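You operate a simulated robot arm through the tools that you are given. There is no shell and no other tool. Be economical: measure what you need, move in short steps, check, and stop when the job is done.

Carry out the task below with a simulated two-armed robot. There is one attempt and no reset: what you move stays moved.

## Task
On the worktop before the drying rack, fold the white towel in half.

It is judged by the outcome, as a careful person would: the job done as asked, and still so three seconds after it is handed in. It fails if anything else is knocked over, pushed out of place, dropped, spilled or broken. Flat cloth is picked up by pressing the open fingertips on it (5 to 10 N) and closing them slowly along it; thin cloth reads only 2 to 8 mm in the jaws.

## Robot
Two 7-joint arms with two-finger parallel grippers on one trunk, on a base that drives. Base frame: it is fixed to the floor where the robot stands at the start and does not move with it; the origin is under the middle of the robot, x ahead of it, y to its left, z up; the surface under the hand at the start is at about z = 850. Units: mm, rad, N and s.
The left shoulder is at the start at [163, 171, 1108], the right one opposite. With the tool pointing down near the work surface each hand reaches from about 500 to 960 mm from the robot's upright axis, wherever it stands, measured 20 degrees to its own side. Places, roughly: worktop before the drying rack [600, 100, 800]. Payload 4.4 kg a hand.
The tool frame of a hand sits at the grasp point between the pads (the TCP): z along the fingers, y along the line on which they close. The tips reach 23 mm beyond it. The gripper opens to 94 mm. The fingers are 38 mm wide and 10 mm thick; the gripper's body (54 by 96 mm) begins 39 mm behind the TCP.
Orientation is that of the tool frame in the base frame, as a unit quaternion [w, x, y, z]. With the fingers straight down and closing along the base's y, the tool's x points along the base's -x, its y along +y and its z along -z.

## Interface
- The arms move only by the tool send_rows. It takes "left_targets", "right_targets" or both (then of equal length, played together; a hand with none holds still); each is a list of rows, each an object (a shift or turn left out is 0, a gripper value left out holds the last) with "dp": the shift along the tool's x, y, z in mm, a list of three; "rotation": the turn, a rotation vector about the tool's x, y, z in rad, a list of three. In form: [{"dp": [x, y, z], "rotation": [ax, ay, az]}, ...]. A call has 1 to 8 rows; each row is the pose to reach, as a shift and turn from the pose commanded when the call began, along the tool's axes at that moment. "left_grip" and "right_grip" are, for a hand that has rows, the closure, from 0 (fully open) to 1 (shut), set as the call begins (left out, the last holds). Rows are played at 5 a second. More than 50 mm and 0.15 rad between two rows, or a gripper value outside its range, and nothing of the call is played. Where a pose cannot be reached the arm comes as near as it can. A force on the tool above 40 N (or 10 N above the force at the start of the call, whichever is more), or a blocked arm, ends the call early, and 0.2 s more pass. The fingers move at their own pace (about 72 mm/s each) and stop on an object; they squeeze with about 27 N. The grip force told is the motor's: it shows also when the fingers shut on nothing. Time passes only in rows, and 0.2 s behind the last, so rows that repeat a pose let the fingers close. The reply holds the time, the measured pose of the TCP, the force on the tool along the base axes, the opening and the grip force, in the units named above and with some noise, with the torque about the TCP (base axes, N m) and any sound that the robot's microphone picked up.
- Cameras (640 x 400 px; columns grow to the right, rows downward): "scene" is now at [285.9, 5, 1228.2]; the picture's right is [0.06, -1.00, 0.00], its down [-0.68, -0.04, -0.73] and it looks along [0.73, 0.05, -0.68] (base axes); focal length 271 px, centre (320, 200). "left" rides on the left gripper at [86, -16, -75] in its tool frame; the picture's right is [0.18, 0.98, 0.00], its down [-0.58, 0.11, -0.81] and it looks along [-0.79, 0.15, 0.59] (tool axes); focal length 243 px, centre (320, 200). "right" rides on the right gripper at [86, 16, -75] in its tool frame; the picture's right is [-0.18, 0.98, 0.00], its down [-0.58, -0.11, -0.81] and it looks along [-0.79, -0.15, 0.59] (tool axes); focal length 243 px, centre (320, 200). There is no depth. A picture from a camera that has moved, and an enlarged one, comes with that camera's place and axes in the base frame and with its lens.
- get_image(camera): a new picture of that camera. The clock stands still meanwhile.
- lift_body(by): slides the trunk up (or, below 0, down) by that many mm; the arms and the scene camera ride with it, the base frame stays. It gives what a move gives, with no picture.
- drive_base(legs): drives the robot by 1 to 6 legs, each [ahead, left, turn to the left] in mm, mm and rad, along the robot's own axes; the way and the turn of a leg run together, so that a leg with both is an arc; at most 1500 mm and 3.142 rad a leg. The arms and the cameras ride along, it lands a little off, and it stops where it bumps. It gives what a move gives.
- pan_tilt(pan, tilt): turns the head with the scene camera to pan (to the left, within 1.396 rad either way) and tilt (down, from -0.506 to 1.204), counted from straight ahead of the robot. It gives what a move gives.
- inspect(camera, box): a new picture of the part [left, top, right, bottom] of that camera's present view, enlarged. The clock stands still meanwhile.
- hand_in(): hands the job in; it is judged then, once.

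Go step by step. Nothing tells you exact positions but the pictures and the camera data: compare them with the known pose of the tool, close in by small moves and look again before you grip or let go. The budget is 120 turns and 108 pictures, counting those below and the enlarged ones. Unless the task says otherwise, let go and move clear before handing in, and close with one line.

The tools are called after "Request:" as a command line: name --argument value ..., lists and objects as JSON in quotes. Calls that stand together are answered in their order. send_rows: Moves the arms, as the interface text tells. Its arguments: {"type":"object","properties":{"left_targets":{"type":"array","items":{"type":"object","properties":{"dp":{"type":"array","items":{"type":"number"}},"rotation":{"type":"array","items":{"type":"number"}}}}},"left_grip":{"type":"number"},"right_targets":{"type":"array","items":{"type":"object","properties":{"dp":{"type":"array","items":{"type":"number"}},"rotation":{"type":"array","items":{"type":"number"}}}}},"right_grip":{"type":"number"}},"required":[]} The other tools are called the same way: lift_body (by) slides the trunk up or down; drive_base (legs) drives the base; pan_tilt (pan, tilt) turns the head that bears the scene camera; get_image (camera) takes a picture; inspect (camera, box) takes an enlarged picture of a part of a camera's view; hand_in () hands the job in.

At the start:

```text
time_s: 0.0
left_eef_pos: [483.1, 195.8, 995.3]
left_tcp_rot: [0.0, 0.001, 1.0, 0.0]
left_contact_force: [-0.8, -0.2, 0.3]
left_moment: [-0.01, 0.0, 0.01]
left_opening: 93.6
left_gripper_force: 0.1
right_eef_pos: [589.5, -240.6, 999.2]
right_tcp_rot: [0.001, -0.001, 1.0, 0.0]
right_contact_force: [-0.5, 0.5, 1.3]
right_moment: [-0.05, -0.04, 0.01]
right_opening: 94.0
right_gripper_force: 0.1
trunk travel left (down, up): [-125.0, 263.0]
robot x, y, heading: [-0.2, 1.5, -0.0]
head pan, tilt: [0.065, 0.752]
```

scene: 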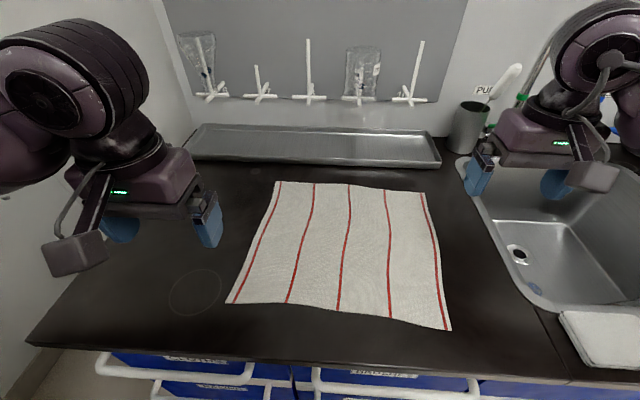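
right: 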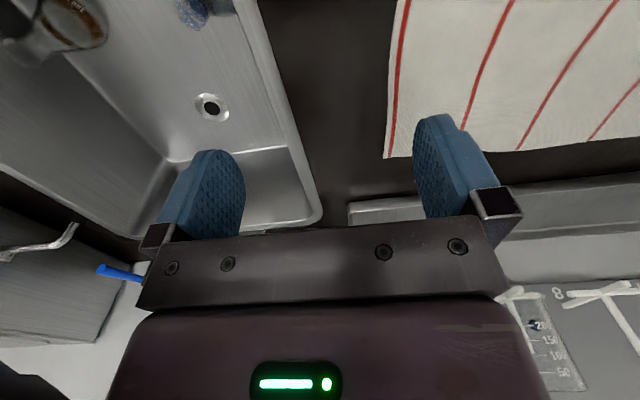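
left: 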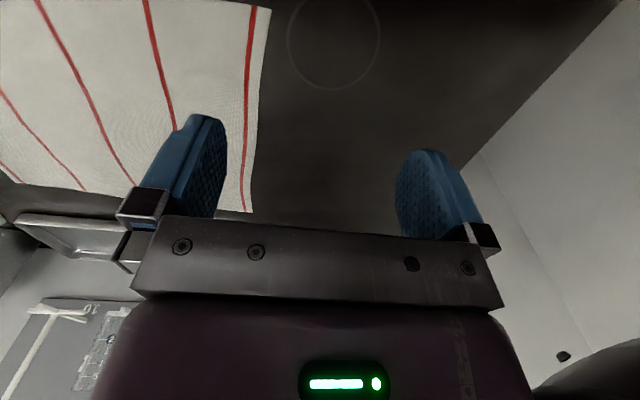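

I see the towel flat, roughly x 450–740 and y −185 to +157, with its stripes running away from me. I plan to pinch the two near corners and carry them over to the far edge. First I'll back off so the near edge is comfortably in reach.

Request:
drive_base --legs '[[-130, 0, 0]]'

Request:
get_image --camera "scene"

```text
time_s: 1.3
left_eef_pos: [350.1, 196.0, 996.7]
left_tcp_rot: [0.0, -0.001, 1.0, -0.001]
left_contact_force: [0.4, -0.7, -0.4]
left_moment: [0.01, -0.02, 0.01]
left_opening: 94.2
left_gripper_force: 0.0
right_eef_pos: [456.1, -241.5, 998.9]
right_tcp_rot: [-0.001, 0.0, 1.0, 0.0]
right_contact_force: [-0.3, 0.1, -0.1]
right_moment: [0.02, -0.03, 0.0]
right_opening: 94.1
right_gripper_force: 0.0
trunk travel left (down, up): [-125.0, 263.0]
robot x, y, heading: [-133.0, 1.2, 0.002]
head pan, tilt: [0.065, 0.752]
```

```text
104 pictures are left
camera scene: at [152.9, 5.2, 1228.3], right [0.07, -1.0, 0.0], down [-0.68, -0.04, -0.73], along [0.73, 0.05, -0.68], focal length 271 px, centre (320, 200)
```

scene: 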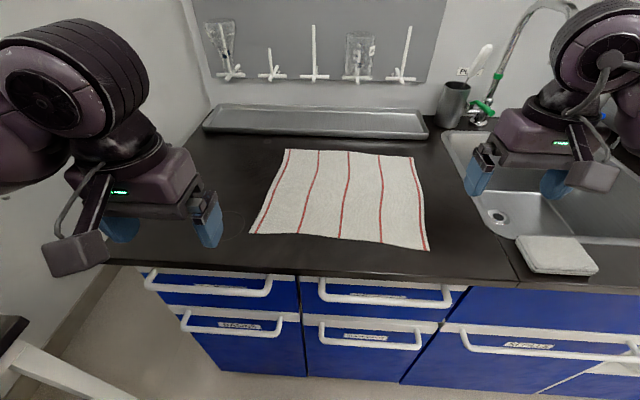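

Both views agree: the near-left corner is at about (465, 158), the near-right corner at (448, −163), and the surface is near z 845. I'll move both hands above the pinch spots with the fingers half closed.

Request:
send_rows --left_targets '[{"dp": [-30, -18, 0]}, {"dp": [-60, -36, 20]}, {"dp": [-90, -54, 50]}, {"dp": [-125, -73, 80]}, {"dp": [-125, -73, 97]}, {"dp": [-125, -73, 97]}]' --right_targets '[{"dp": [0, 30, 0]}, {"dp": [0, 60, 20]}, {"dp": [-1, 90, 50]}, {"dp": [-2, 113, 80]}, {"dp": [-2, 113, 99]}, {"dp": [-2, 113, 99]}]' --left_grip 0.57 --right_grip 0.57

Request:
get_image --camera "left"

Request:
get_image --camera "right"

Request:
inspect --camera "scene" --box '[220, 130, 460, 280]'

```text
time_s: 2.7
left_eef_pos: [474.8, 124.3, 899.6]
left_tcp_rot: [0.0, -0.001, 1.0, 0.0]
left_contact_force: [0.4, -0.4, -0.9]
left_moment: [0.01, 0.0, 0.01]
left_opening: 40.7
left_gripper_force: 0.2
right_eef_pos: [459.8, -129.4, 900.2]
right_tcp_rot: [0.0, 0.0, 1.0, 0.0]
right_contact_force: [0.1, -0.3, -0.3]
right_moment: [0.02, -0.01, 0.01]
right_opening: 40.4
right_gripper_force: 0.1
trunk travel left (down, up): [-125.0, 263.0]
robot x, y, heading: [-132.7, 1.1, 0.002]
head pan, tilt: [0.065, 0.752]
```

```text
103 pictures are left
camera left: at [389.0, 107.7, 974.9], right [-0.18, 0.98, 0.0], down [0.58, 0.11, 0.81], along [0.79, 0.15, -0.59], focal length 243 px, centre (320, 200)
```

left: 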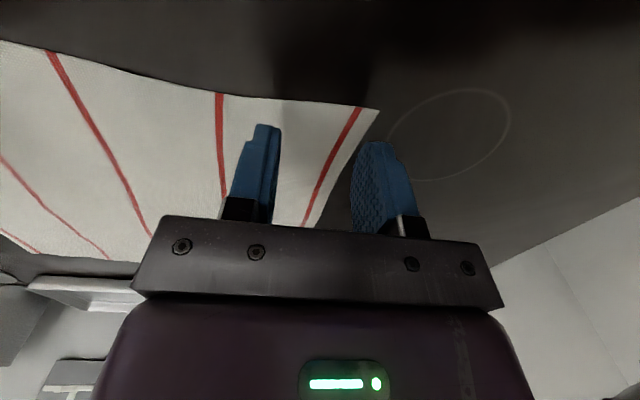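

```text
102 pictures are left
camera right: at [372.3, -112.7, 975.3], right [0.18, 0.98, 0.0], down [0.58, -0.11, 0.81], along [0.79, -0.15, -0.59], focal length 243 px, centre (320, 200)
```

right: 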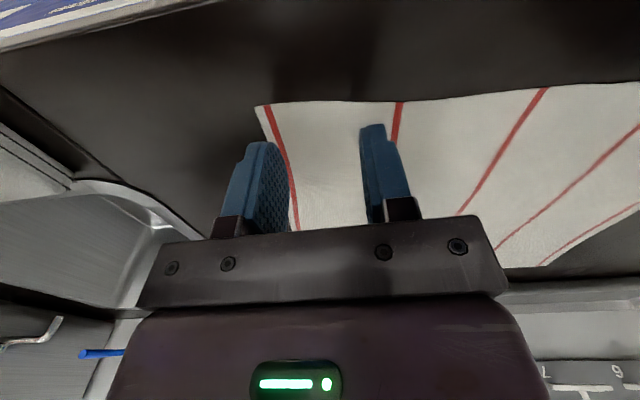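

```text
2.67 times, centred on (340, 205) of scene
camera zoom: at [153.4, 5.2, 1228.3], right [0.07, -1.0, 0.0], down [-0.68, -0.04, -0.73], along [0.73, 0.05, -0.68], focal length 723 px, centre (267, 187)
```

zoom: 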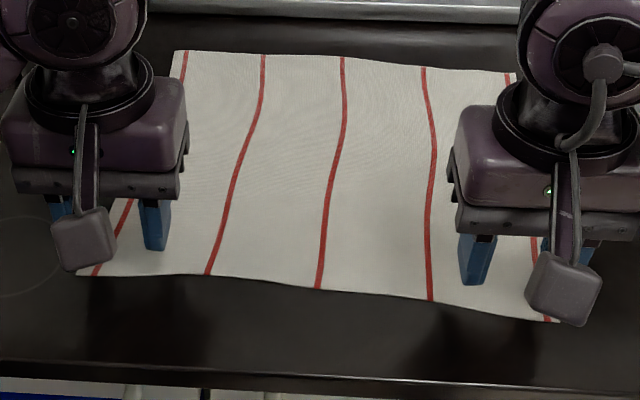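

The wrist cameras confirm the corners at (467, 158) and (447, −166), so both finger pairs sit over cloth near the edge. I'll lower towards contact.

Request:
send_rows --left_targets '[{"dp": [0, 0, 10]}, {"dp": [0, 0, 20]}, {"dp": [0, 0, 24]}]' --right_targets '[{"dp": [0, 0, 10]}, {"dp": [0, 0, 20]}, {"dp": [0, 0, 24]}]'

```text
time_s: 3.5
left_eef_pos: [476.4, 123.6, 875.1]
left_tcp_rot: [0.0, 0.0, 1.0, 0.0]
left_contact_force: [-0.9, 0.2, -0.8]
left_moment: [0.02, 0.02, 0.02]
left_opening: 40.3
left_gripper_force: 0.0
right_eef_pos: [459.6, -128.0, 876.3]
right_tcp_rot: [0.0, -0.001, 1.0, 0.0]
right_contact_force: [0.5, -0.7, 0.9]
right_moment: [0.0, -0.01, -0.01]
right_opening: 40.5
right_gripper_force: 0.0
trunk travel left (down, up): [-125.0, 263.0]
robot x, y, heading: [-133.8, -1.7, -0.004]
head pan, tilt: [0.065, 0.752]
```

There's no contact yet with the tips at about z 852, so I'll go down a few more millimetres.

Request:
send_rows --left_targets '[{"dp": [0, 0, 2]}, {"dp": [0, 0, 4]}]' --right_targets '[{"dp": [0, 0, 2]}, {"dp": [0, 0, 4]}]'

```text
time_s: 4.1
left_eef_pos: [475.6, 124.1, 874.2]
left_tcp_rot: [0.002, -0.001, 1.0, 0.0]
left_contact_force: [3.2, 1.8, 16.2]
left_moment: [0.2, 0.0, -0.08]
left_opening: 40.3
left_gripper_force: 0.0
right_eef_pos: [459.0, -127.9, 874.3]
right_tcp_rot: [0.002, 0.0, 1.0, 0.0]
right_contact_force: [0.2, -0.1, 2.9]
right_moment: [-0.01, -0.02, -0.02]
right_opening: 40.4
right_gripper_force: 0.2
trunk travel left (down, up): [-125.0, 263.0]
robot x, y, heading: [-132.1, -3.5, 0.002]
head pan, tilt: [0.065, 0.752]
```

Left presses at 16 N and right at 3 N. I'll trim both towards about 8 N and begin closing slowly.

Request:
send_rows --left_targets '[{"dp": [0, 0, -1.2]}]' --right_targets '[{"dp": [0, 0, 1]}]'

Request:
send_rows --left_targets '[{"dp": [0, 0, 0]}]' --right_targets '[{"dp": [0, 0, 0]}]' --left_grip 0.65 --right_grip 0.65

```text
time_s: 4.5
left_eef_pos: [475.3, 123.5, 874.3]
left_tcp_rot: [0.002, 0.001, 1.0, 0.0]
left_contact_force: [3.9, 0.0, 11.8]
left_moment: [0.12, -0.09, 0.0]
left_opening: 40.5
left_gripper_force: 0.1
right_eef_pos: [459.1, -128.5, 873.4]
right_tcp_rot: [0.002, 0.0, 1.0, 0.0]
right_contact_force: [1.9, 0.4, 15.7]
right_moment: [-0.29, 0.03, 0.02]
right_opening: 40.4
right_gripper_force: 0.1
trunk travel left (down, up): [-125.0, 263.0]
robot x, y, heading: [-131.6, -1.7, -0.005]
head pan, tilt: [0.065, 0.752]
```

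```text
time_s: 4.9
left_eef_pos: [473.9, 123.6, 875.2]
left_tcp_rot: [0.001, -0.001, 1.0, -0.001]
left_contact_force: [-0.2, -2.5, 11.4]
left_moment: [0.06, 0.04, 0.03]
left_opening: 31.5
left_gripper_force: 0.0
right_eef_pos: [458.4, -129.0, 874.6]
right_tcp_rot: [0.003, 0.0, 1.0, 0.001]
right_contact_force: [3.0, 2.2, 22.2]
right_moment: [-0.25, 0.0, 0.07]
right_opening: 31.3
right_gripper_force: 0.2
trunk travel left (down, up): [-125.0, 263.0]
robot x, y, heading: [-131.9, -0.0, 0.0]
head pan, tilt: [0.065, 0.752]
```

Request:
send_rows --left_targets '[{"dp": [0, 0, -0.3]}]' --right_targets '[{"dp": [0, 0, -1.2]}]' --left_grip 0.75 --right_grip 0.75

Request:
get_image --camera "left"

Request:
get_image --camera "right"

```text
time_s: 5.3
left_eef_pos: [473.8, 124.7, 874.0]
left_tcp_rot: [0.002, 0.0, 1.0, 0.0]
left_contact_force: [-1.6, -1.7, 11.9]
left_moment: [0.01, 0.02, 0.02]
left_opening: 22.7
left_gripper_force: 0.0
right_eef_pos: [459.1, -128.0, 873.3]
right_tcp_rot: [0.002, 0.0, 1.0, 0.001]
right_contact_force: [2.0, 3.3, 20.8]
right_moment: [-0.11, -0.01, 0.05]
right_opening: 22.1
right_gripper_force: 0.0
trunk travel left (down, up): [-125.0, 263.0]
robot x, y, heading: [-132.4, 0.1, -0.001]
head pan, tilt: [0.065, 0.752]
```

```text
100 pictures are left
camera left: at [387.3, 107.7, 948.9], right [-0.18, 0.98, 0.0], down [0.58, 0.11, 0.81], along [0.79, 0.15, -0.59], focal length 243 px, centre (320, 200)
```

left: 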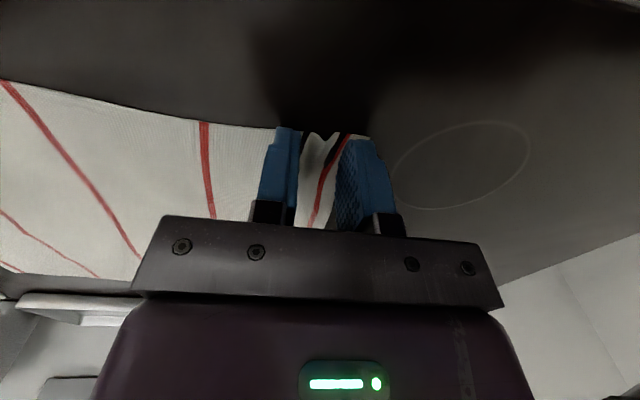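

```text
99 pictures are left
camera right: at [370.2, -112.1, 948.9], right [0.18, 0.98, 0.0], down [0.58, -0.11, 0.81], along [0.79, -0.15, -0.59], focal length 243 px, centre (320, 200)
```

right: 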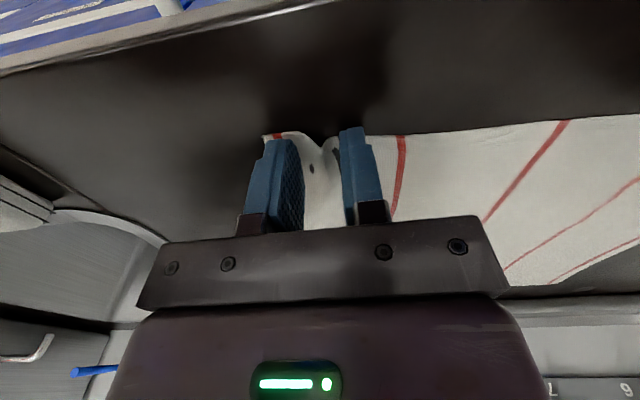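

Both hands are gathering a ridge of cloth between the fingers, so I'll keep closing slowly.

Request:
send_rows --left_targets '[{"dp": [0, 0, 0]}]' --right_targets '[{"dp": [0, 0, -1]}]' --left_grip 0.85 --right_grip 0.85

Request:
send_rows --left_targets '[{"dp": [0, 0, 0]}, {"dp": [0, 0, 0]}]' --right_targets '[{"dp": [0, 0, 0]}, {"dp": [0, 0, 0]}]' --left_grip 0.93 --right_grip 0.93

Request:
send_rows --left_targets '[{"dp": [0, 0, 0]}, {"dp": [0, 0, 0]}, {"dp": [0, 0, -5]}]' --right_targets '[{"dp": [0, 0, 0]}, {"dp": [0, 0, 0]}, {"dp": [0, 0, -5]}]' --left_grip 1 --right_grip 1

Request:
get_image --camera "left"

Request:
get_image --camera "right"

```text
time_s: 5.7
left_eef_pos: [474.9, 124.0, 874.4]
left_tcp_rot: [0.002, 0.001, 1.0, -0.001]
left_contact_force: [-0.7, -2.5, 14.0]
left_moment: [-0.01, 0.02, 0.01]
left_opening: 13.3
left_gripper_force: 0.2
right_eef_pos: [457.8, -127.2, 875.4]
right_tcp_rot: [0.001, 0.0, 1.0, 0.001]
right_contact_force: [2.0, 2.7, 18.0]
right_moment: [-0.03, -0.07, 0.05]
right_opening: 13.4
right_gripper_force: 0.0
trunk travel left (down, up): [-125.0, 263.0]
robot x, y, heading: [-135.6, -0.0, -0.002]
head pan, tilt: [0.065, 0.752]
```

```text
time_s: 6.3
left_eef_pos: [473.8, 124.1, 874.0]
left_tcp_rot: [0.002, 0.0, 1.0, -0.001]
left_contact_force: [-0.3, -6.1, 16.7]
left_moment: [-0.13, -0.04, -0.05]
left_opening: 7.7
left_gripper_force: 7.4
right_eef_pos: [457.4, -126.9, 874.4]
right_tcp_rot: [0.0, -0.001, 1.0, 0.0]
right_contact_force: [0.4, 6.7, 16.6]
right_moment: [0.06, -0.04, 0.06]
right_opening: 7.3
right_gripper_force: 1.4
trunk travel left (down, up): [-125.0, 263.0]
robot x, y, heading: [-136.1, 0.7, -0.0]
head pan, tilt: [0.065, 0.752]
```

```text
time_s: 7.1
left_eef_pos: [474.4, 124.5, 876.5]
left_tcp_rot: [-0.002, 0.001, 1.0, -0.001]
left_contact_force: [-1.4, -10.6, 11.1]
left_moment: [-0.3, -0.07, -0.06]
left_opening: 4.6
left_gripper_force: 26.6
right_eef_pos: [458.2, -128.2, 875.3]
right_tcp_rot: [-0.003, -0.001, 1.0, 0.001]
right_contact_force: [0.2, 12.2, -0.2]
right_moment: [0.28, -0.01, 0.11]
right_opening: 2.0
right_gripper_force: 26.7
trunk travel left (down, up): [-125.0, 263.0]
robot x, y, heading: [-132.9, 1.7, -0.003]
head pan, tilt: [0.065, 0.752]
```

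```text
98 pictures are left
camera left: at [388.2, 107.4, 950.8], right [-0.18, 0.98, 0.0], down [0.58, 0.11, 0.8], along [0.79, 0.15, -0.59], focal length 243 px, centre (320, 200)
```

left: 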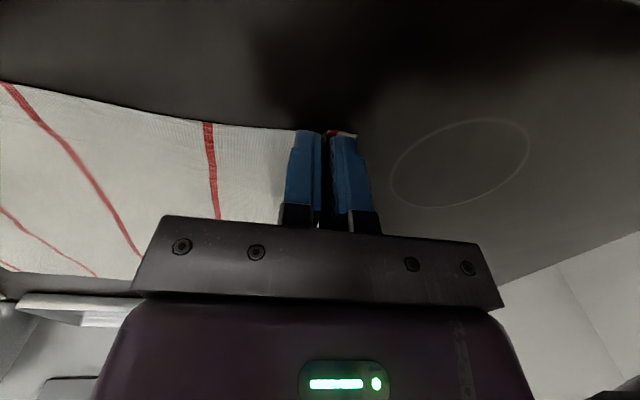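

```text
97 pictures are left
camera right: at [370.8, -112.2, 951.1], right [0.18, 0.98, 0.0], down [0.59, -0.11, 0.8], along [0.79, -0.15, -0.6], focal length 243 px, centre (320, 200)
```

right: 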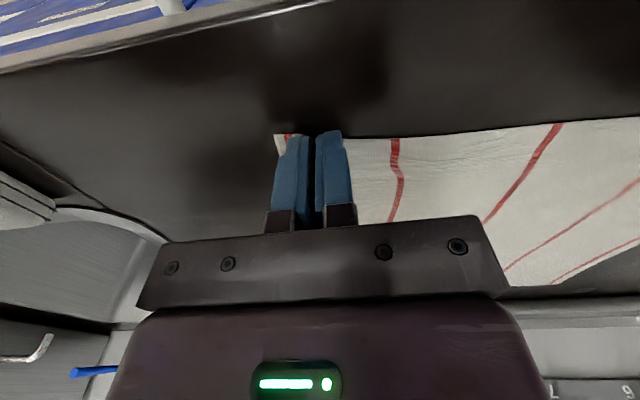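

Both hands seem to hold cloth (4.6 and 2.0 mm), with some tension between them. I'll ease both slightly inward and lift a little to check the grip.

Request:
send_rows --left_targets '[{"dp": [0, -3, -5]}, {"dp": [0, -5, -20]}, {"dp": [0, -5, -40]}]' --right_targets '[{"dp": [0, 3, -5]}, {"dp": [0, 5, -20]}, {"dp": [0, 5, -40]}]'

Request:
get_image --camera "scene"

Request:
get_image --camera "right"

```text
time_s: 7.9
left_eef_pos: [473.6, 120.2, 918.2]
left_tcp_rot: [0.0, -0.001, 1.0, 0.0]
left_contact_force: [-0.2, -1.2, 0.6]
left_moment: [-0.05, -0.02, -0.02]
left_opening: 1.7
left_gripper_force: 26.9
right_eef_pos: [461.4, -122.6, 919.1]
right_tcp_rot: [0.0, 0.0, 1.0, -0.001]
right_contact_force: [1.4, 1.7, -0.1]
right_moment: [0.0, 0.0, 0.02]
right_opening: 1.7
right_gripper_force: 26.2
trunk travel left (down, up): [-125.0, 263.0]
robot x, y, heading: [-133.1, -0.8, -0.003]
head pan, tilt: [0.065, 0.752]
```

```text
96 pictures are left
camera scene: at [153.0, 5.2, 1228.4], right [0.07, -1.0, 0.0], down [-0.68, -0.04, -0.73], along [0.73, 0.05, -0.68], focal length 271 px, centre (320, 200)
```

scene: 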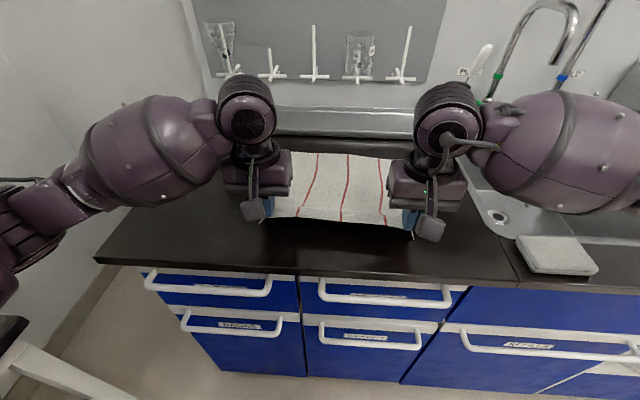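

```text
95 pictures are left
camera right: at [371.7, -106.7, 993.6], right [0.18, 0.98, 0.0], down [0.58, -0.11, 0.81], along [0.79, -0.15, -0.59], focal length 243 px, centre (320, 200)
```

right: 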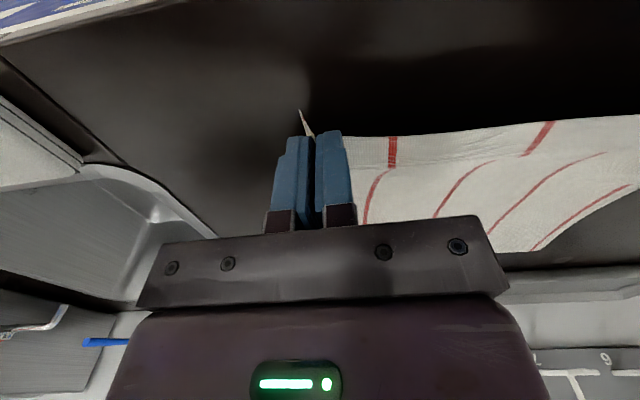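

Both grips hold and the near edge is up. Next I'll carry the edge over in an arc towards the far edge, tilting the hands as it goes.

Request:
send_rows --left_targets '[{"dp": [-25, -2, -30], "rotation": [0, 0.05, 0]}, {"dp": [-60, -5, -55], "rotation": [0, 0.1, 0]}, {"dp": [-100, -9, -68], "rotation": [0, 0.17, 0]}, {"dp": [-145, -13, -68], "rotation": [0, 0.24, 0]}]' --right_targets '[{"dp": [-25, -2, -30], "rotation": [0, 0.05, 0]}, {"dp": [-60, -5, -55], "rotation": [0, 0.1, 0]}, {"dp": [-100, -9, -68], "rotation": [0, 0.17, 0]}, {"dp": [-145, -13, -68], "rotation": [0, 0.24, 0]}]'

Request:
get_image --camera "scene"

```text
time_s: 8.9
left_eef_pos: [622.9, 105.2, 985.4]
left_tcp_rot: [-0.121, 0.001, 0.993, 0.0]
left_contact_force: [-0.4, -1.6, 0.0]
left_moment: [0.03, 0.01, -0.03]
left_opening: 1.7
left_gripper_force: 27.2
right_eef_pos: [605.3, -134.6, 985.8]
right_tcp_rot: [-0.122, -0.001, 0.993, 0.0]
right_contact_force: [-0.4, 1.1, -0.9]
right_moment: [0.04, -0.01, 0.01]
right_opening: 1.7
right_gripper_force: 26.7
trunk travel left (down, up): [-125.0, 263.0]
robot x, y, heading: [-133.0, 0.2, 0.001]
head pan, tilt: [0.065, 0.752]
```

```text
94 pictures are left
camera scene: at [154.8, 5.0, 1227.5], right [0.07, -1.0, 0.0], down [-0.68, -0.04, -0.73], along [0.73, 0.05, -0.68], focal length 271 px, centre (320, 200)
```

scene: 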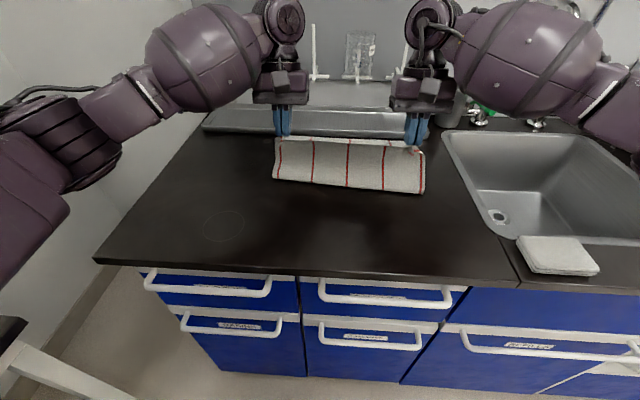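

The edge is travelling over cleanly. I'll continue the arc down towards the far edge.

Request:
send_rows --left_targets '[{"dp": [-42, -3, 3], "rotation": [0, 0.07, 0]}, {"dp": [-84, -5, 18.3], "rotation": [0, 0.13, 0]}, {"dp": [-118.4, -7, 40.7], "rotation": [0, 0.18, 0]}, {"dp": [-137.5, -8, 63.8], "rotation": [0, 0.21, 0]}, {"dp": [-137.5, -8, 63.8], "rotation": [0, 0.21, 0]}]' --right_targets '[{"dp": [-42, -4, 3], "rotation": [0, 0.07, 0]}, {"dp": [-84, -8, 18.3], "rotation": [0, 0.13, 0]}, {"dp": [-118.4, -12, 40.7], "rotation": [0, 0.18, 0]}, {"dp": [-137.5, -14, 63.8], "rotation": [0, 0.21, 0]}, {"dp": [-137.5, -14, 63.8], "rotation": [0, 0.21, 0]}]'

Request:
get_image --camera "scene"

Request:
get_image --camera "left"

Request:
get_image --camera "right"

```text
time_s: 10.1
left_eef_pos: [697.8, 104.2, 913.1]
left_tcp_rot: [-0.217, 0.001, 0.976, -0.002]
left_contact_force: [1.4, -16.5, 0.2]
left_moment: [-0.4, -0.04, 0.17]
left_opening: 1.5
left_gripper_force: 27.1
left hand out of reach, approached as far as the arm can: row 3, 4, 5
right_eef_pos: [705.0, -155.5, 906.2]
right_tcp_rot: [-0.221, -0.003, 0.975, 0.0]
right_contact_force: [-0.7, 17.9, 0.5]
right_moment: [0.41, -0.04, -0.06]
right_opening: 1.7
right_gripper_force: 26.9
right hand out of reach, approached as far as the arm can: row 4, 5
trunk travel left (down, up): [-125.0, 263.0]
robot x, y, heading: [-129.9, -0.4, 0.003]
head pan, tilt: [0.065, 0.752]
```

```text
93 pictures are left
camera scene: at [151.5, 5.9, 1229.2], right [0.07, -1.0, 0.0], down [-0.68, -0.05, -0.73], along [0.73, 0.05, -0.68], focal length 271 px, centre (320, 200)
```

scene: 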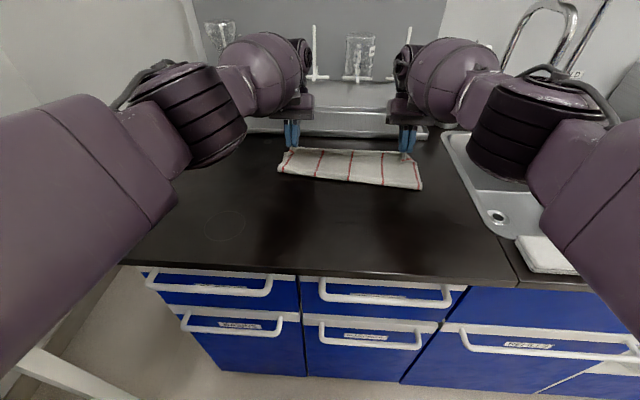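

```text
92 pictures are left
camera left: at [652.1, 89.8, 1018.9], right [-0.16, 0.98, 0.07], down [0.87, 0.11, 0.48], along [0.47, 0.14, -0.87], focal length 243 px, centre (320, 200)
```

left: 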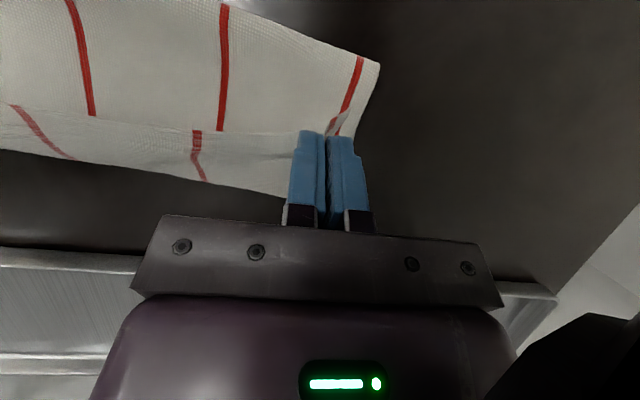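

```text
91 pictures are left
camera right: at [657.7, -139.5, 1011.6], right [0.16, 0.98, -0.08], down [0.87, -0.11, 0.48], along [0.46, -0.14, -0.88], focal length 243 px, centre (320, 200)
```

right: 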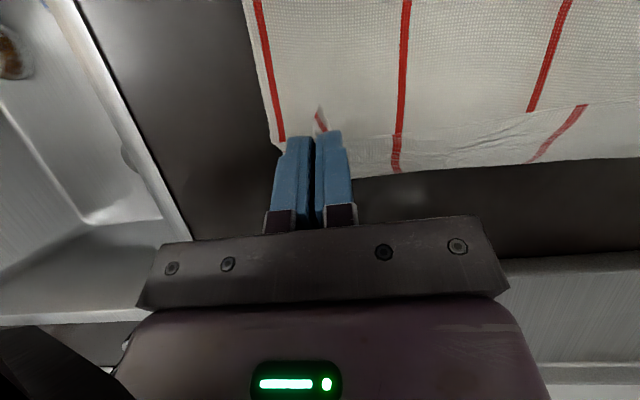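

The hands ran out of reach tilted, at x≈700, and they are pulling apart with 17 N. I'll ease back and inward, then drive forward to regain reach.

Request:
send_rows --left_targets '[{"dp": [26, -2, -2]}, {"dp": [51, -3, -3]}]' --right_targets '[{"dp": [26, 4, -2]}, {"dp": [51, 8, -3]}]'

```text
time_s: 10.7
left_eef_pos: [696.8, 96.8, 932.5]
left_tcp_rot: [-0.223, -0.003, 0.975, 0.002]
left_contact_force: [0.0, -2.6, 0.4]
left_moment: [-0.02, -0.02, -0.01]
left_opening: 1.7
left_gripper_force: 26.5
left hand out of reach, approached as far as the arm can: row 1, 2
right_eef_pos: [662.0, -151.9, 926.6]
right_tcp_rot: [-0.223, 0.002, 0.975, -0.001]
right_contact_force: [-0.2, 0.3, 0.5]
right_moment: [0.05, 0.0, -0.01]
right_opening: 1.7
right_gripper_force: 27.2
trunk travel left (down, up): [-125.0, 263.0]
robot x, y, heading: [-130.4, 0.6, 0.001]
head pan, tilt: [0.065, 0.752]
```

Request:
send_rows --left_targets '[{"dp": [25, 0, 5]}]' --right_targets '[{"dp": [5, 3, 0]}]'

Request:
drive_base --legs '[[60, 0, 0]]'

Request:
get_image --camera "scene"

Request:
get_image --camera "left"

Request:
get_image --camera "right"

```text
time_s: 11.1
left_eef_pos: [696.2, 92.6, 935.6]
left_tcp_rot: [-0.223, -0.001, 0.975, 0.001]
left_contact_force: [0.4, -0.6, 0.4]
left_moment: [0.02, 0.02, 0.03]
left_opening: 1.5
left_gripper_force: 26.9
left hand out of reach, approached as far as the arm can: row 1
right_eef_pos: [657.3, -147.9, 930.4]
right_tcp_rot: [-0.223, 0.0, 0.975, 0.0]
right_contact_force: [-0.1, 0.9, -0.6]
right_moment: [-0.01, 0.0, -0.02]
right_opening: 1.9
right_gripper_force: 27.4
trunk travel left (down, up): [-125.0, 263.0]
robot x, y, heading: [-131.6, -0.4, -0.004]
head pan, tilt: [0.065, 0.752]
```

```text
time_s: 12.1
left_eef_pos: [754.0, 93.0, 935.2]
left_tcp_rot: [-0.224, 0.0, 0.975, 0.0]
left_contact_force: [0.4, 0.9, -0.7]
left_moment: [0.01, 0.0, 0.01]
left_opening: 1.6
left_gripper_force: 27.0
right_eef_pos: [714.8, -146.0, 930.1]
right_tcp_rot: [-0.223, 0.0, 0.975, 0.0]
right_contact_force: [0.4, 0.2, 0.5]
right_moment: [0.02, 0.0, -0.03]
right_opening: 1.7
right_gripper_force: 27.3
trunk travel left (down, up): [-125.0, 263.0]
robot x, y, heading: [-72.3, -1.2, -0.004]
head pan, tilt: [0.065, 0.752]
```

```text
90 pictures are left
camera scene: at [211.5, 5.6, 1228.3], right [0.07, -1.0, 0.0], down [-0.68, -0.05, -0.73], along [0.73, 0.05, -0.68], focal length 271 px, centre (320, 200)
```

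scene: 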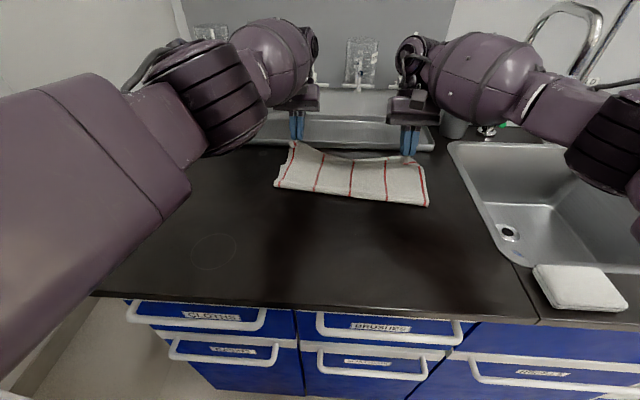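

```text
89 pictures are left
camera left: at [708.6, 76.5, 1039.3], right [-0.17, 0.98, 0.08], down [0.87, 0.11, 0.47], along [0.46, 0.15, -0.88], focal length 243 px, centre (320, 200)
```

left: 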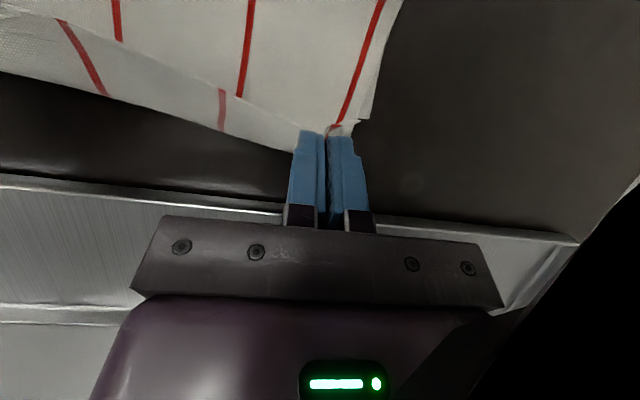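

```text
88 pictures are left
camera right: at [668.9, -129.9, 1034.3], right [0.16, 0.98, -0.08], down [0.87, -0.11, 0.47], along [0.46, -0.15, -0.88], focal length 243 px, centre (320, 200)
```

right: 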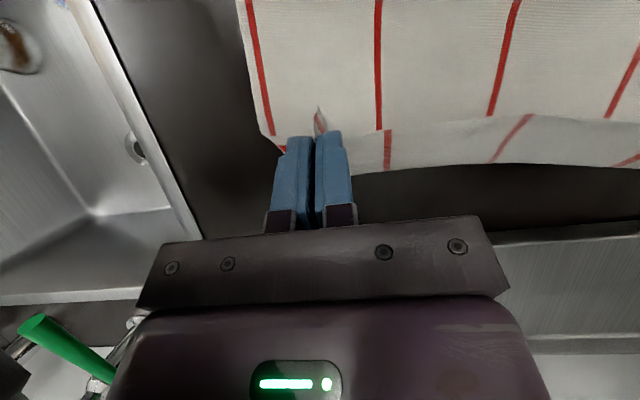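

After the 60 mm drive the pinch points are just above the far edge, which I place at about x 757 in the middle and 745 to the right. The stripes of both layers line up. I'll lower both hands to just inside that edge.

Request:
send_rows --left_targets '[{"dp": [-9, 2, 14]}, {"dp": [-18, 4, 28]}, {"dp": [-25, 4, 38]}, {"dp": [-25, 4, 38]}]' --right_targets '[{"dp": [-15, -2, 10]}, {"dp": [-30, -4, 20]}, {"dp": [-42, -6, 26]}, {"dp": [-42, -6, 26]}]'

Request:
get_image --camera "left"

Request:
get_image --camera "right"

Request:
inspect --camera "scene" --box '[220, 90, 460, 240]'

```text
time_s: 13.1
left_eef_pos: [753.1, 99.1, 890.7]
left_tcp_rot: [-0.222, 0.0, 0.975, 0.0]
left_contact_force: [0.3, -2.3, -0.4]
left_moment: [-0.05, 0.02, 0.03]
left_opening: 1.5
left_gripper_force: 27.2
left hand out of reach, approached as far as the arm can: row 2, 3, 4
right_eef_pos: [741.2, -152.5, 886.5]
right_tcp_rot: [-0.221, -0.001, 0.975, 0.0]
right_contact_force: [-0.1, 2.2, 0.6]
right_moment: [0.1, 0.03, 0.01]
right_opening: 1.8
right_gripper_force: 27.3
trunk travel left (down, up): [-125.0, 263.0]
robot x, y, heading: [-76.1, 2.0, 0.009]
head pan, tilt: [0.065, 0.752]
```

```text
87 pictures are left
camera left: at [706.8, 83.1, 995.8], right [-0.17, 0.98, 0.08], down [0.87, 0.11, 0.47], along [0.46, 0.15, -0.88], focal length 243 px, centre (320, 200)
```

left: 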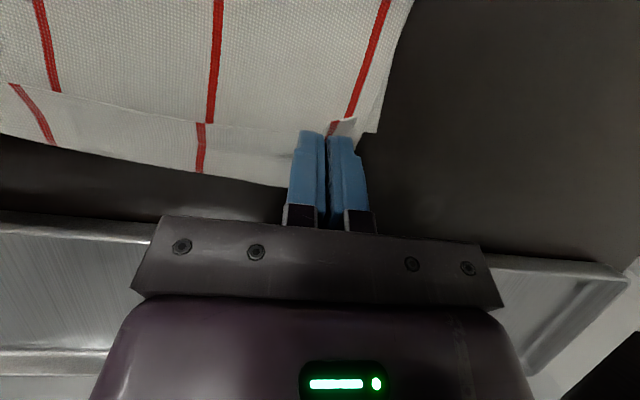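

```text
86 pictures are left
camera right: at [694.0, -136.6, 992.2], right [0.16, 0.98, -0.08], down [0.87, -0.11, 0.47], along [0.46, -0.15, -0.88], focal length 243 px, centre (320, 200)
```

right: 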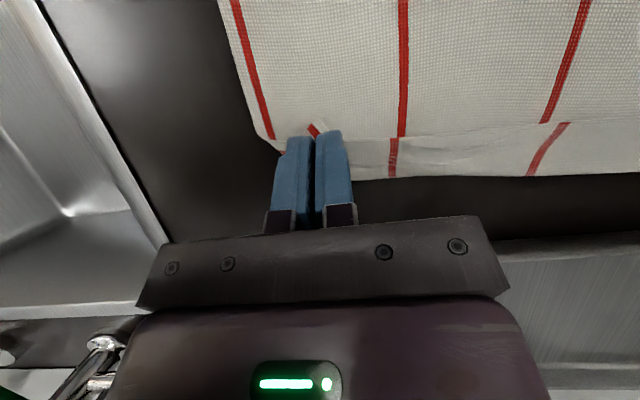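

```text
2.67 times, centred on (340, 165) of scene
camera zoom: at [210.9, 5.4, 1228.4], right [0.07, -1.0, 0.0], down [-0.68, -0.05, -0.73], along [0.73, 0.05, -0.68], focal length 723 px, centre (267, 293)
```

zoom: 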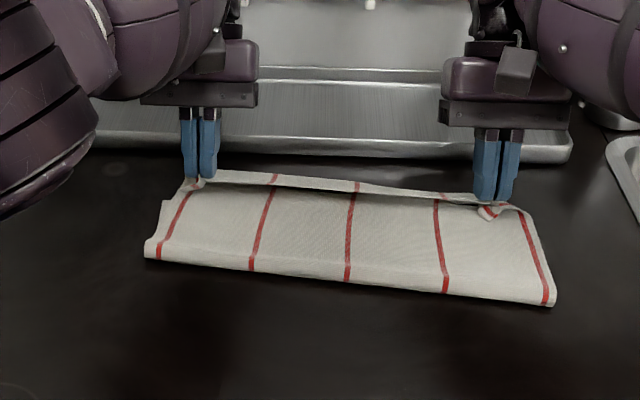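

The top edge is lying about 20–30 mm short of the lower layer's far edge, because the towel has slid forward a little. I'll drive forward 28 mm to bring the edges together.

Request:
drive_base --legs '[[28, 0, 0]]'

Request:
get_image --camera "left"

Request:
get_image --camera "right"

Request:
inspect --camera "scene" --box '[220, 90, 460, 240]'

```text
time_s: 13.9
left_eef_pos: [765.5, 96.5, 895.2]
left_tcp_rot: [-0.221, 0.001, 0.975, 0.0]
left_contact_force: [-0.2, -0.5, -0.3]
left_moment: [-0.01, 0.01, 0.04]
left_opening: 1.6
left_gripper_force: 27.4
right_eef_pos: [750.3, -152.0, 889.6]
right_tcp_rot: [-0.225, -0.004, 0.974, -0.001]
right_contact_force: [-0.9, 0.4, -0.2]
right_moment: [0.04, 0.05, -0.03]
right_opening: 1.9
right_gripper_force: 27.2
trunk travel left (down, up): [-125.0, 263.0]
robot x, y, heading: [-59.0, 0.7, -0.007]
head pan, tilt: [0.065, 0.752]
stopped in leg 1: the robot was blocked; the commanded pose is now the measured one
```

```text
84 pictures are left
camera left: at [719.6, 80.8, 999.0], right [-0.17, 0.98, 0.08], down [0.87, 0.11, 0.48], along [0.46, 0.15, -0.88], focal length 243 px, centre (320, 200)
```

left: 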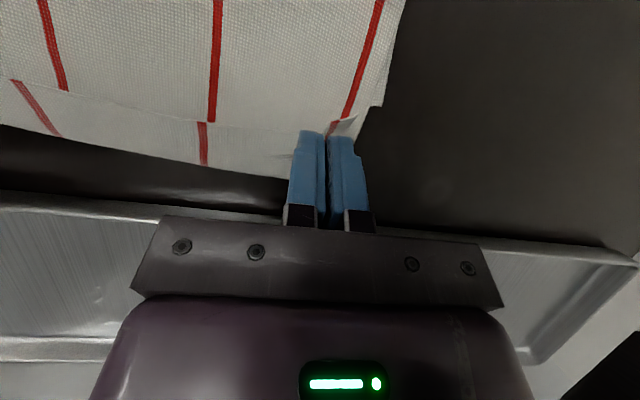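

```text
83 pictures are left
camera right: at [704.2, -137.2, 996.6], right [0.16, 0.98, -0.08], down [0.88, -0.1, 0.47], along [0.45, -0.14, -0.88], focal length 243 px, centre (320, 200)
```

right: 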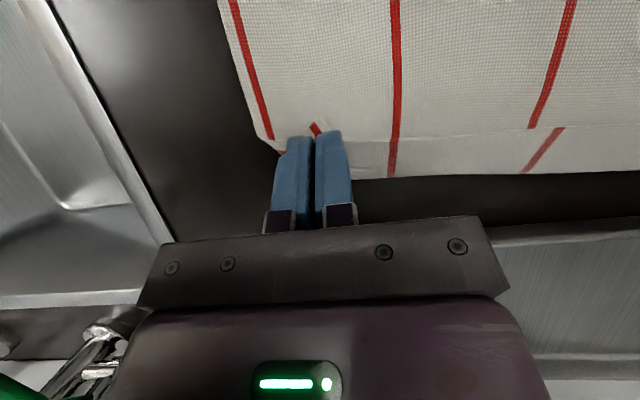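

```text
2.67 times, centred on (340, 165) of scene
camera zoom: at [222.3, 4.2, 1229.9], right [0.06, -1.0, 0.0], down [-0.68, -0.04, -0.73], along [0.73, 0.05, -0.68], focal length 723 px, centre (267, 293)
```

zoom: 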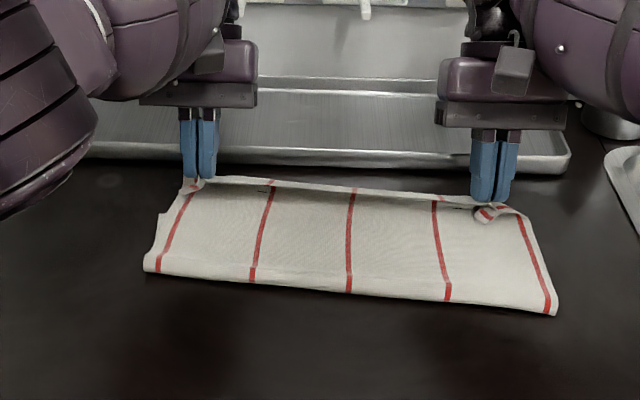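

The base got blocked after about 15 mm, so some part of an arm may be touching the rack. I'll look up at the wrists before moving further.

Request:
pan_tilt --pan 0.0 --tilt 0.3

Request:
get_image --camera "scene"

```text
time_s: 14.8
left_eef_pos: [765.5, 96.3, 895.9]
left_tcp_rot: [-0.22, 0.0, 0.975, 0.0]
left_contact_force: [0.9, -1.8, 0.5]
left_moment: [-0.05, -0.05, 0.01]
left_opening: 1.3
left_gripper_force: 27.0
right_eef_pos: [749.6, -152.5, 891.7]
right_tcp_rot: [-0.225, -0.004, 0.974, -0.001]
right_contact_force: [0.5, 0.9, 0.3]
right_moment: [0.01, 0.01, -0.01]
right_opening: 2.0
right_gripper_force: 27.7
trunk travel left (down, up): [-125.0, 263.0]
robot x, y, heading: [-63.3, 0.5, -0.001]
head pan, tilt: [0.0, 0.3]
```

```text
81 pictures are left
camera scene: at [232.3, -0.8, 1270.6], right [0.0, -1.0, 0.0], down [-0.29, 0.0, -0.96], along [0.96, 0.0, -0.29], focal length 271 px, centre (320, 200)
```

scene: 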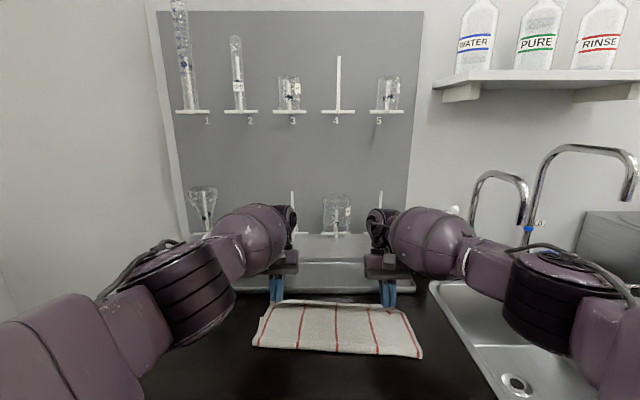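

The wrists, leaning forward, have come up against the empty lower pegs of the rack board; the nearby glassware looks undisturbed. I'll tilt both hands back to vertical about the pinch, which draws the wrists away.

Request:
send_rows --left_targets '[{"dp": [0, 0, 0], "rotation": [0, -0.1, 0]}, {"dp": [0, 0, 0], "rotation": [0, -0.2, 0]}, {"dp": [0, 0, 0], "rotation": [0, -0.3, 0]}, {"dp": [0, 0, 0], "rotation": [0, -0.4, 0]}, {"dp": [0, 0, 0], "rotation": [0, -0.44, 0]}]' --right_targets '[{"dp": [0, 0, 0], "rotation": [0, -0.1, 0]}, {"dp": [0, 0, 0], "rotation": [0, -0.2, 0]}, {"dp": [0, 0, 0], "rotation": [0, -0.3, 0]}, {"dp": [0, 0, 0], "rotation": [0, -0.4, 0]}, {"dp": [0, 0, 0], "rotation": [0, -0.45, 0]}]'

Request:
get_image --camera "scene"

Request:
pan_tilt --pan 0.0 --tilt 0.75

Request:
inspect --camera "scene" --box '[220, 90, 460, 240]'

Request:
get_image --camera "left"

Request:
get_image --camera "right"

```text
time_s: 15.5
left_eef_pos: [796.1, 98.4, 888.1]
left_tcp_rot: [-0.126, -0.004, 0.992, 0.002]
left_contact_force: [-17.6, 1.0, 11.8]
left_moment: [0.13, 0.1, -0.08]
left_opening: 1.5
left_gripper_force: 27.2
left hand out of reach, approached as far as the arm can: row 1, 2, 3
right_eef_pos: [752.9, -149.1, 885.6]
right_tcp_rot: [-0.118, -0.006, 0.993, -0.001]
right_contact_force: [-0.6, 1.7, 0.4]
right_moment: [-0.03, -0.02, 0.0]
right_opening: 2.0
right_gripper_force: 26.9
trunk travel left (down, up): [-125.0, 263.0]
robot x, y, heading: [-56.5, -1.3, -0.002]
head pan, tilt: [0.0, 0.3]
stopped in row 3 (left hand): the force on the tool passed its limit at 76 N (the readings are from after the stop); the commanded pose is now the measured one
```

```text
80 pictures are left
camera scene: at [236.4, 1.3, 1269.3], right [0.0, -1.0, 0.0], down [-0.29, 0.0, -0.96], along [0.96, 0.0, -0.29], focal length 271 px, centre (320, 200)
```

scene: 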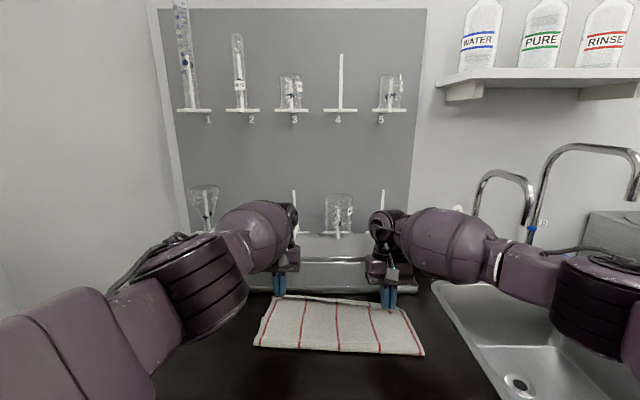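

```text
time_s: 16.4
left_eef_pos: [796.1, 98.5, 887.8]
left_tcp_rot: [-0.124, -0.004, 0.992, 0.002]
left_contact_force: [-23.1, 3.5, 13.2]
left_moment: [-0.02, 0.14, 0.07]
left_opening: 1.7
left_gripper_force: 27.2
right_eef_pos: [752.3, -149.8, 886.9]
right_tcp_rot: [-0.118, -0.005, 0.993, -0.001]
right_contact_force: [-0.4, 2.0, 0.6]
right_moment: [0.02, -0.04, 0.03]
right_opening: 1.7
right_gripper_force: 27.5
trunk travel left (down, up): [-125.0, 263.0]
robot x, y, heading: [-59.1, -0.6, -0.001]
head pan, tilt: [0.0, 0.75]
```

```text
2.67 times, centred on (340, 165) of scene
camera zoom: at [225.4, 1.1, 1229.4], right [0.0, -1.0, 0.0], down [-0.68, 0.0, -0.73], along [0.73, 0.0, -0.68], focal length 723 px, centre (267, 293)
```

zoom: 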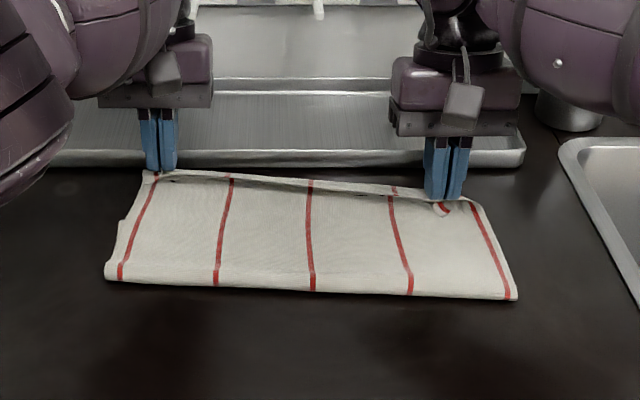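

```text
78 pictures are left
camera left: at [730.5, 81.0, 981.6], right [-0.19, 0.98, 0.05], down [0.76, 0.11, 0.64], along [0.62, 0.16, -0.77], focal length 243 px, centre (320, 200)
```

left: 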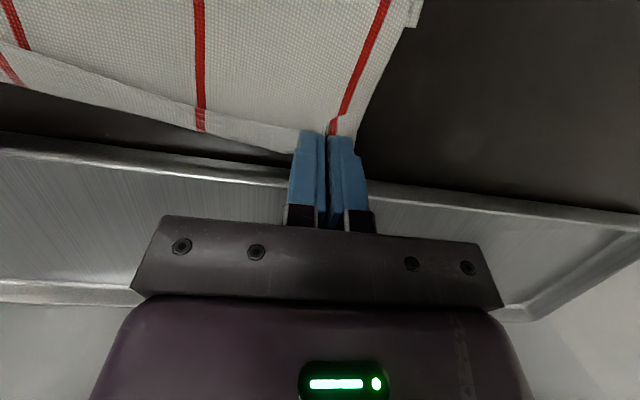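

```text
77 pictures are left
camera right: at [684.9, -134.2, 980.2], right [0.17, 0.98, -0.04], down [0.76, -0.1, 0.65], along [0.63, -0.14, -0.76], focal length 243 px, centre (320, 200)
```

right: 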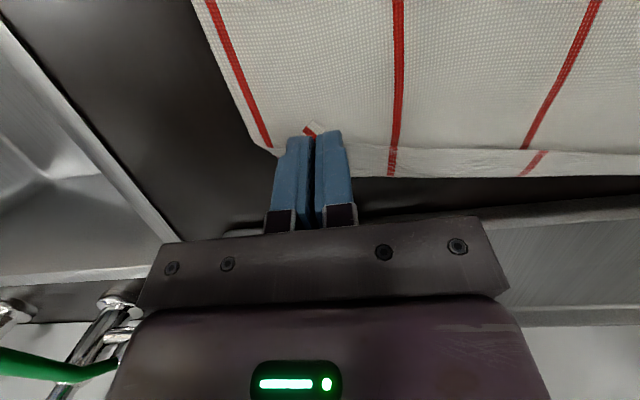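

The left hand jumped forward when its pose was unreachable and now presses against the tray's near lip, at about 20 N. I'll draw it straight back at once.

Request:
send_rows --left_targets '[{"dp": [14, 0, 2]}, {"dp": [28, 0, 3]}]'

Request:
get_image --camera "scene"

Request:
get_image --camera "left"

```text
time_s: 17.0
left_eef_pos: [794.9, 98.1, 888.1]
left_tcp_rot: [-0.124, -0.006, 0.992, 0.002]
left_contact_force: [-25.5, 4.3, 13.7]
left_moment: [0.07, 0.14, -0.02]
left_opening: 1.5
left_gripper_force: 27.2
left hand out of reach, approached as far as the arm can: row 1, 2
right_eef_pos: [752.8, -149.3, 886.0]
right_tcp_rot: [-0.119, -0.006, 0.993, -0.002]
right_contact_force: [1.0, 1.1, 0.0]
right_moment: [0.03, 0.02, 0.03]
right_opening: 1.8
right_gripper_force: 27.1
trunk travel left (down, up): [-125.0, 263.0]
robot x, y, heading: [-55.6, 3.2, -0.001]
head pan, tilt: [0.0, 0.75]
```

```text
76 pictures are left
camera scene: at [225.3, 1.2, 1229.3], right [0.0, -1.0, 0.0], down [-0.68, 0.0, -0.73], along [0.73, 0.0, -0.68], focal length 271 px, centre (320, 200)
```

scene: 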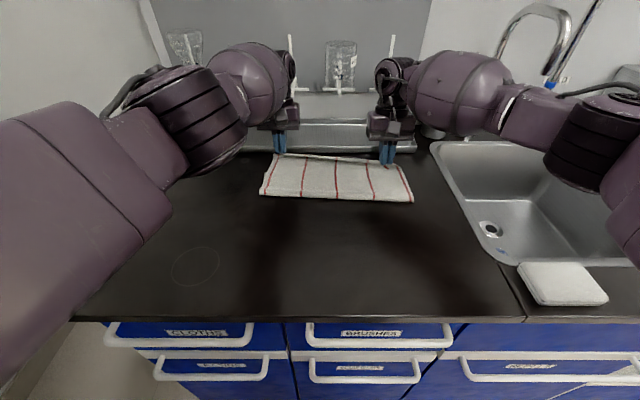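

```text
75 pictures are left
camera left: at [730.5, 81.0, 981.5], right [-0.19, 0.98, 0.05], down [0.76, 0.11, 0.64], along [0.62, 0.16, -0.77], focal length 243 px, centre (320, 200)
```

left: 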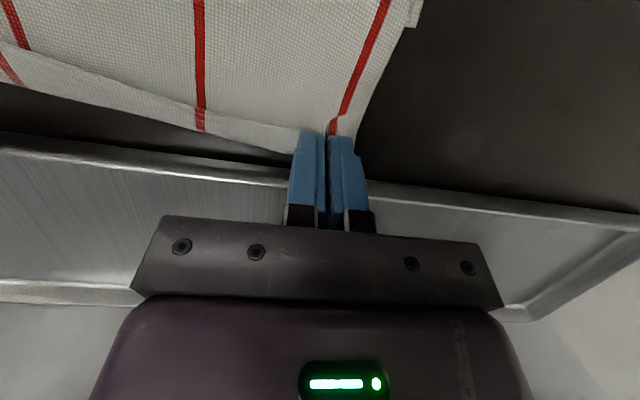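

The left arm finds no solution from here, so I'll use the base and back up 25 mm to take the hand off the tray.

Request:
drive_base --legs '[[-25, 0, 0]]'

Request:
inspect --camera "scene" --box '[160, 60, 480, 260]'

```text
time_s: 17.8
left_eef_pos: [773.6, 96.9, 882.1]
left_tcp_rot: [-0.126, -0.005, 0.992, 0.001]
left_contact_force: [-0.9, -0.8, 0.2]
left_moment: [-0.03, -0.02, 0.0]
left_opening: 1.5
left_gripper_force: 27.1
right_eef_pos: [731.1, -150.3, 884.1]
right_tcp_rot: [-0.121, -0.005, 0.993, -0.001]
right_contact_force: [0.9, 1.9, 0.4]
right_moment: [0.06, 0.02, 0.0]
right_opening: 1.6
right_gripper_force: 27.3
trunk travel left (down, up): [-125.0, 263.0]
robot x, y, heading: [-84.6, -3.5, 0.0]
head pan, tilt: [0.0, 0.75]
```

```text
2.00 times, centred on (320, 160) of scene
camera zoom: at [204.4, 0.7, 1227.9], right [0.0, -1.0, 0.0], down [-0.68, 0.0, -0.73], along [0.73, 0.0, -0.68], focal length 542 px, centre (320, 280)
```

zoom: 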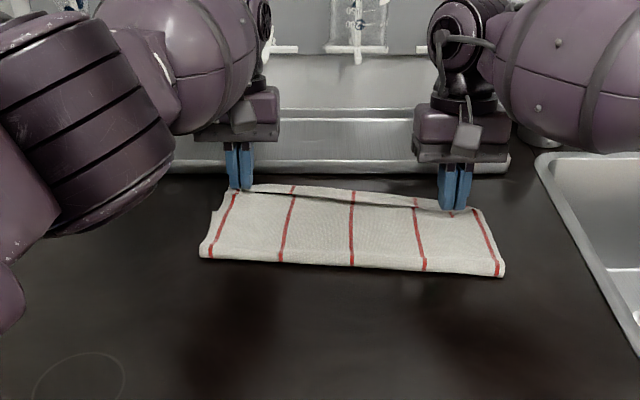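

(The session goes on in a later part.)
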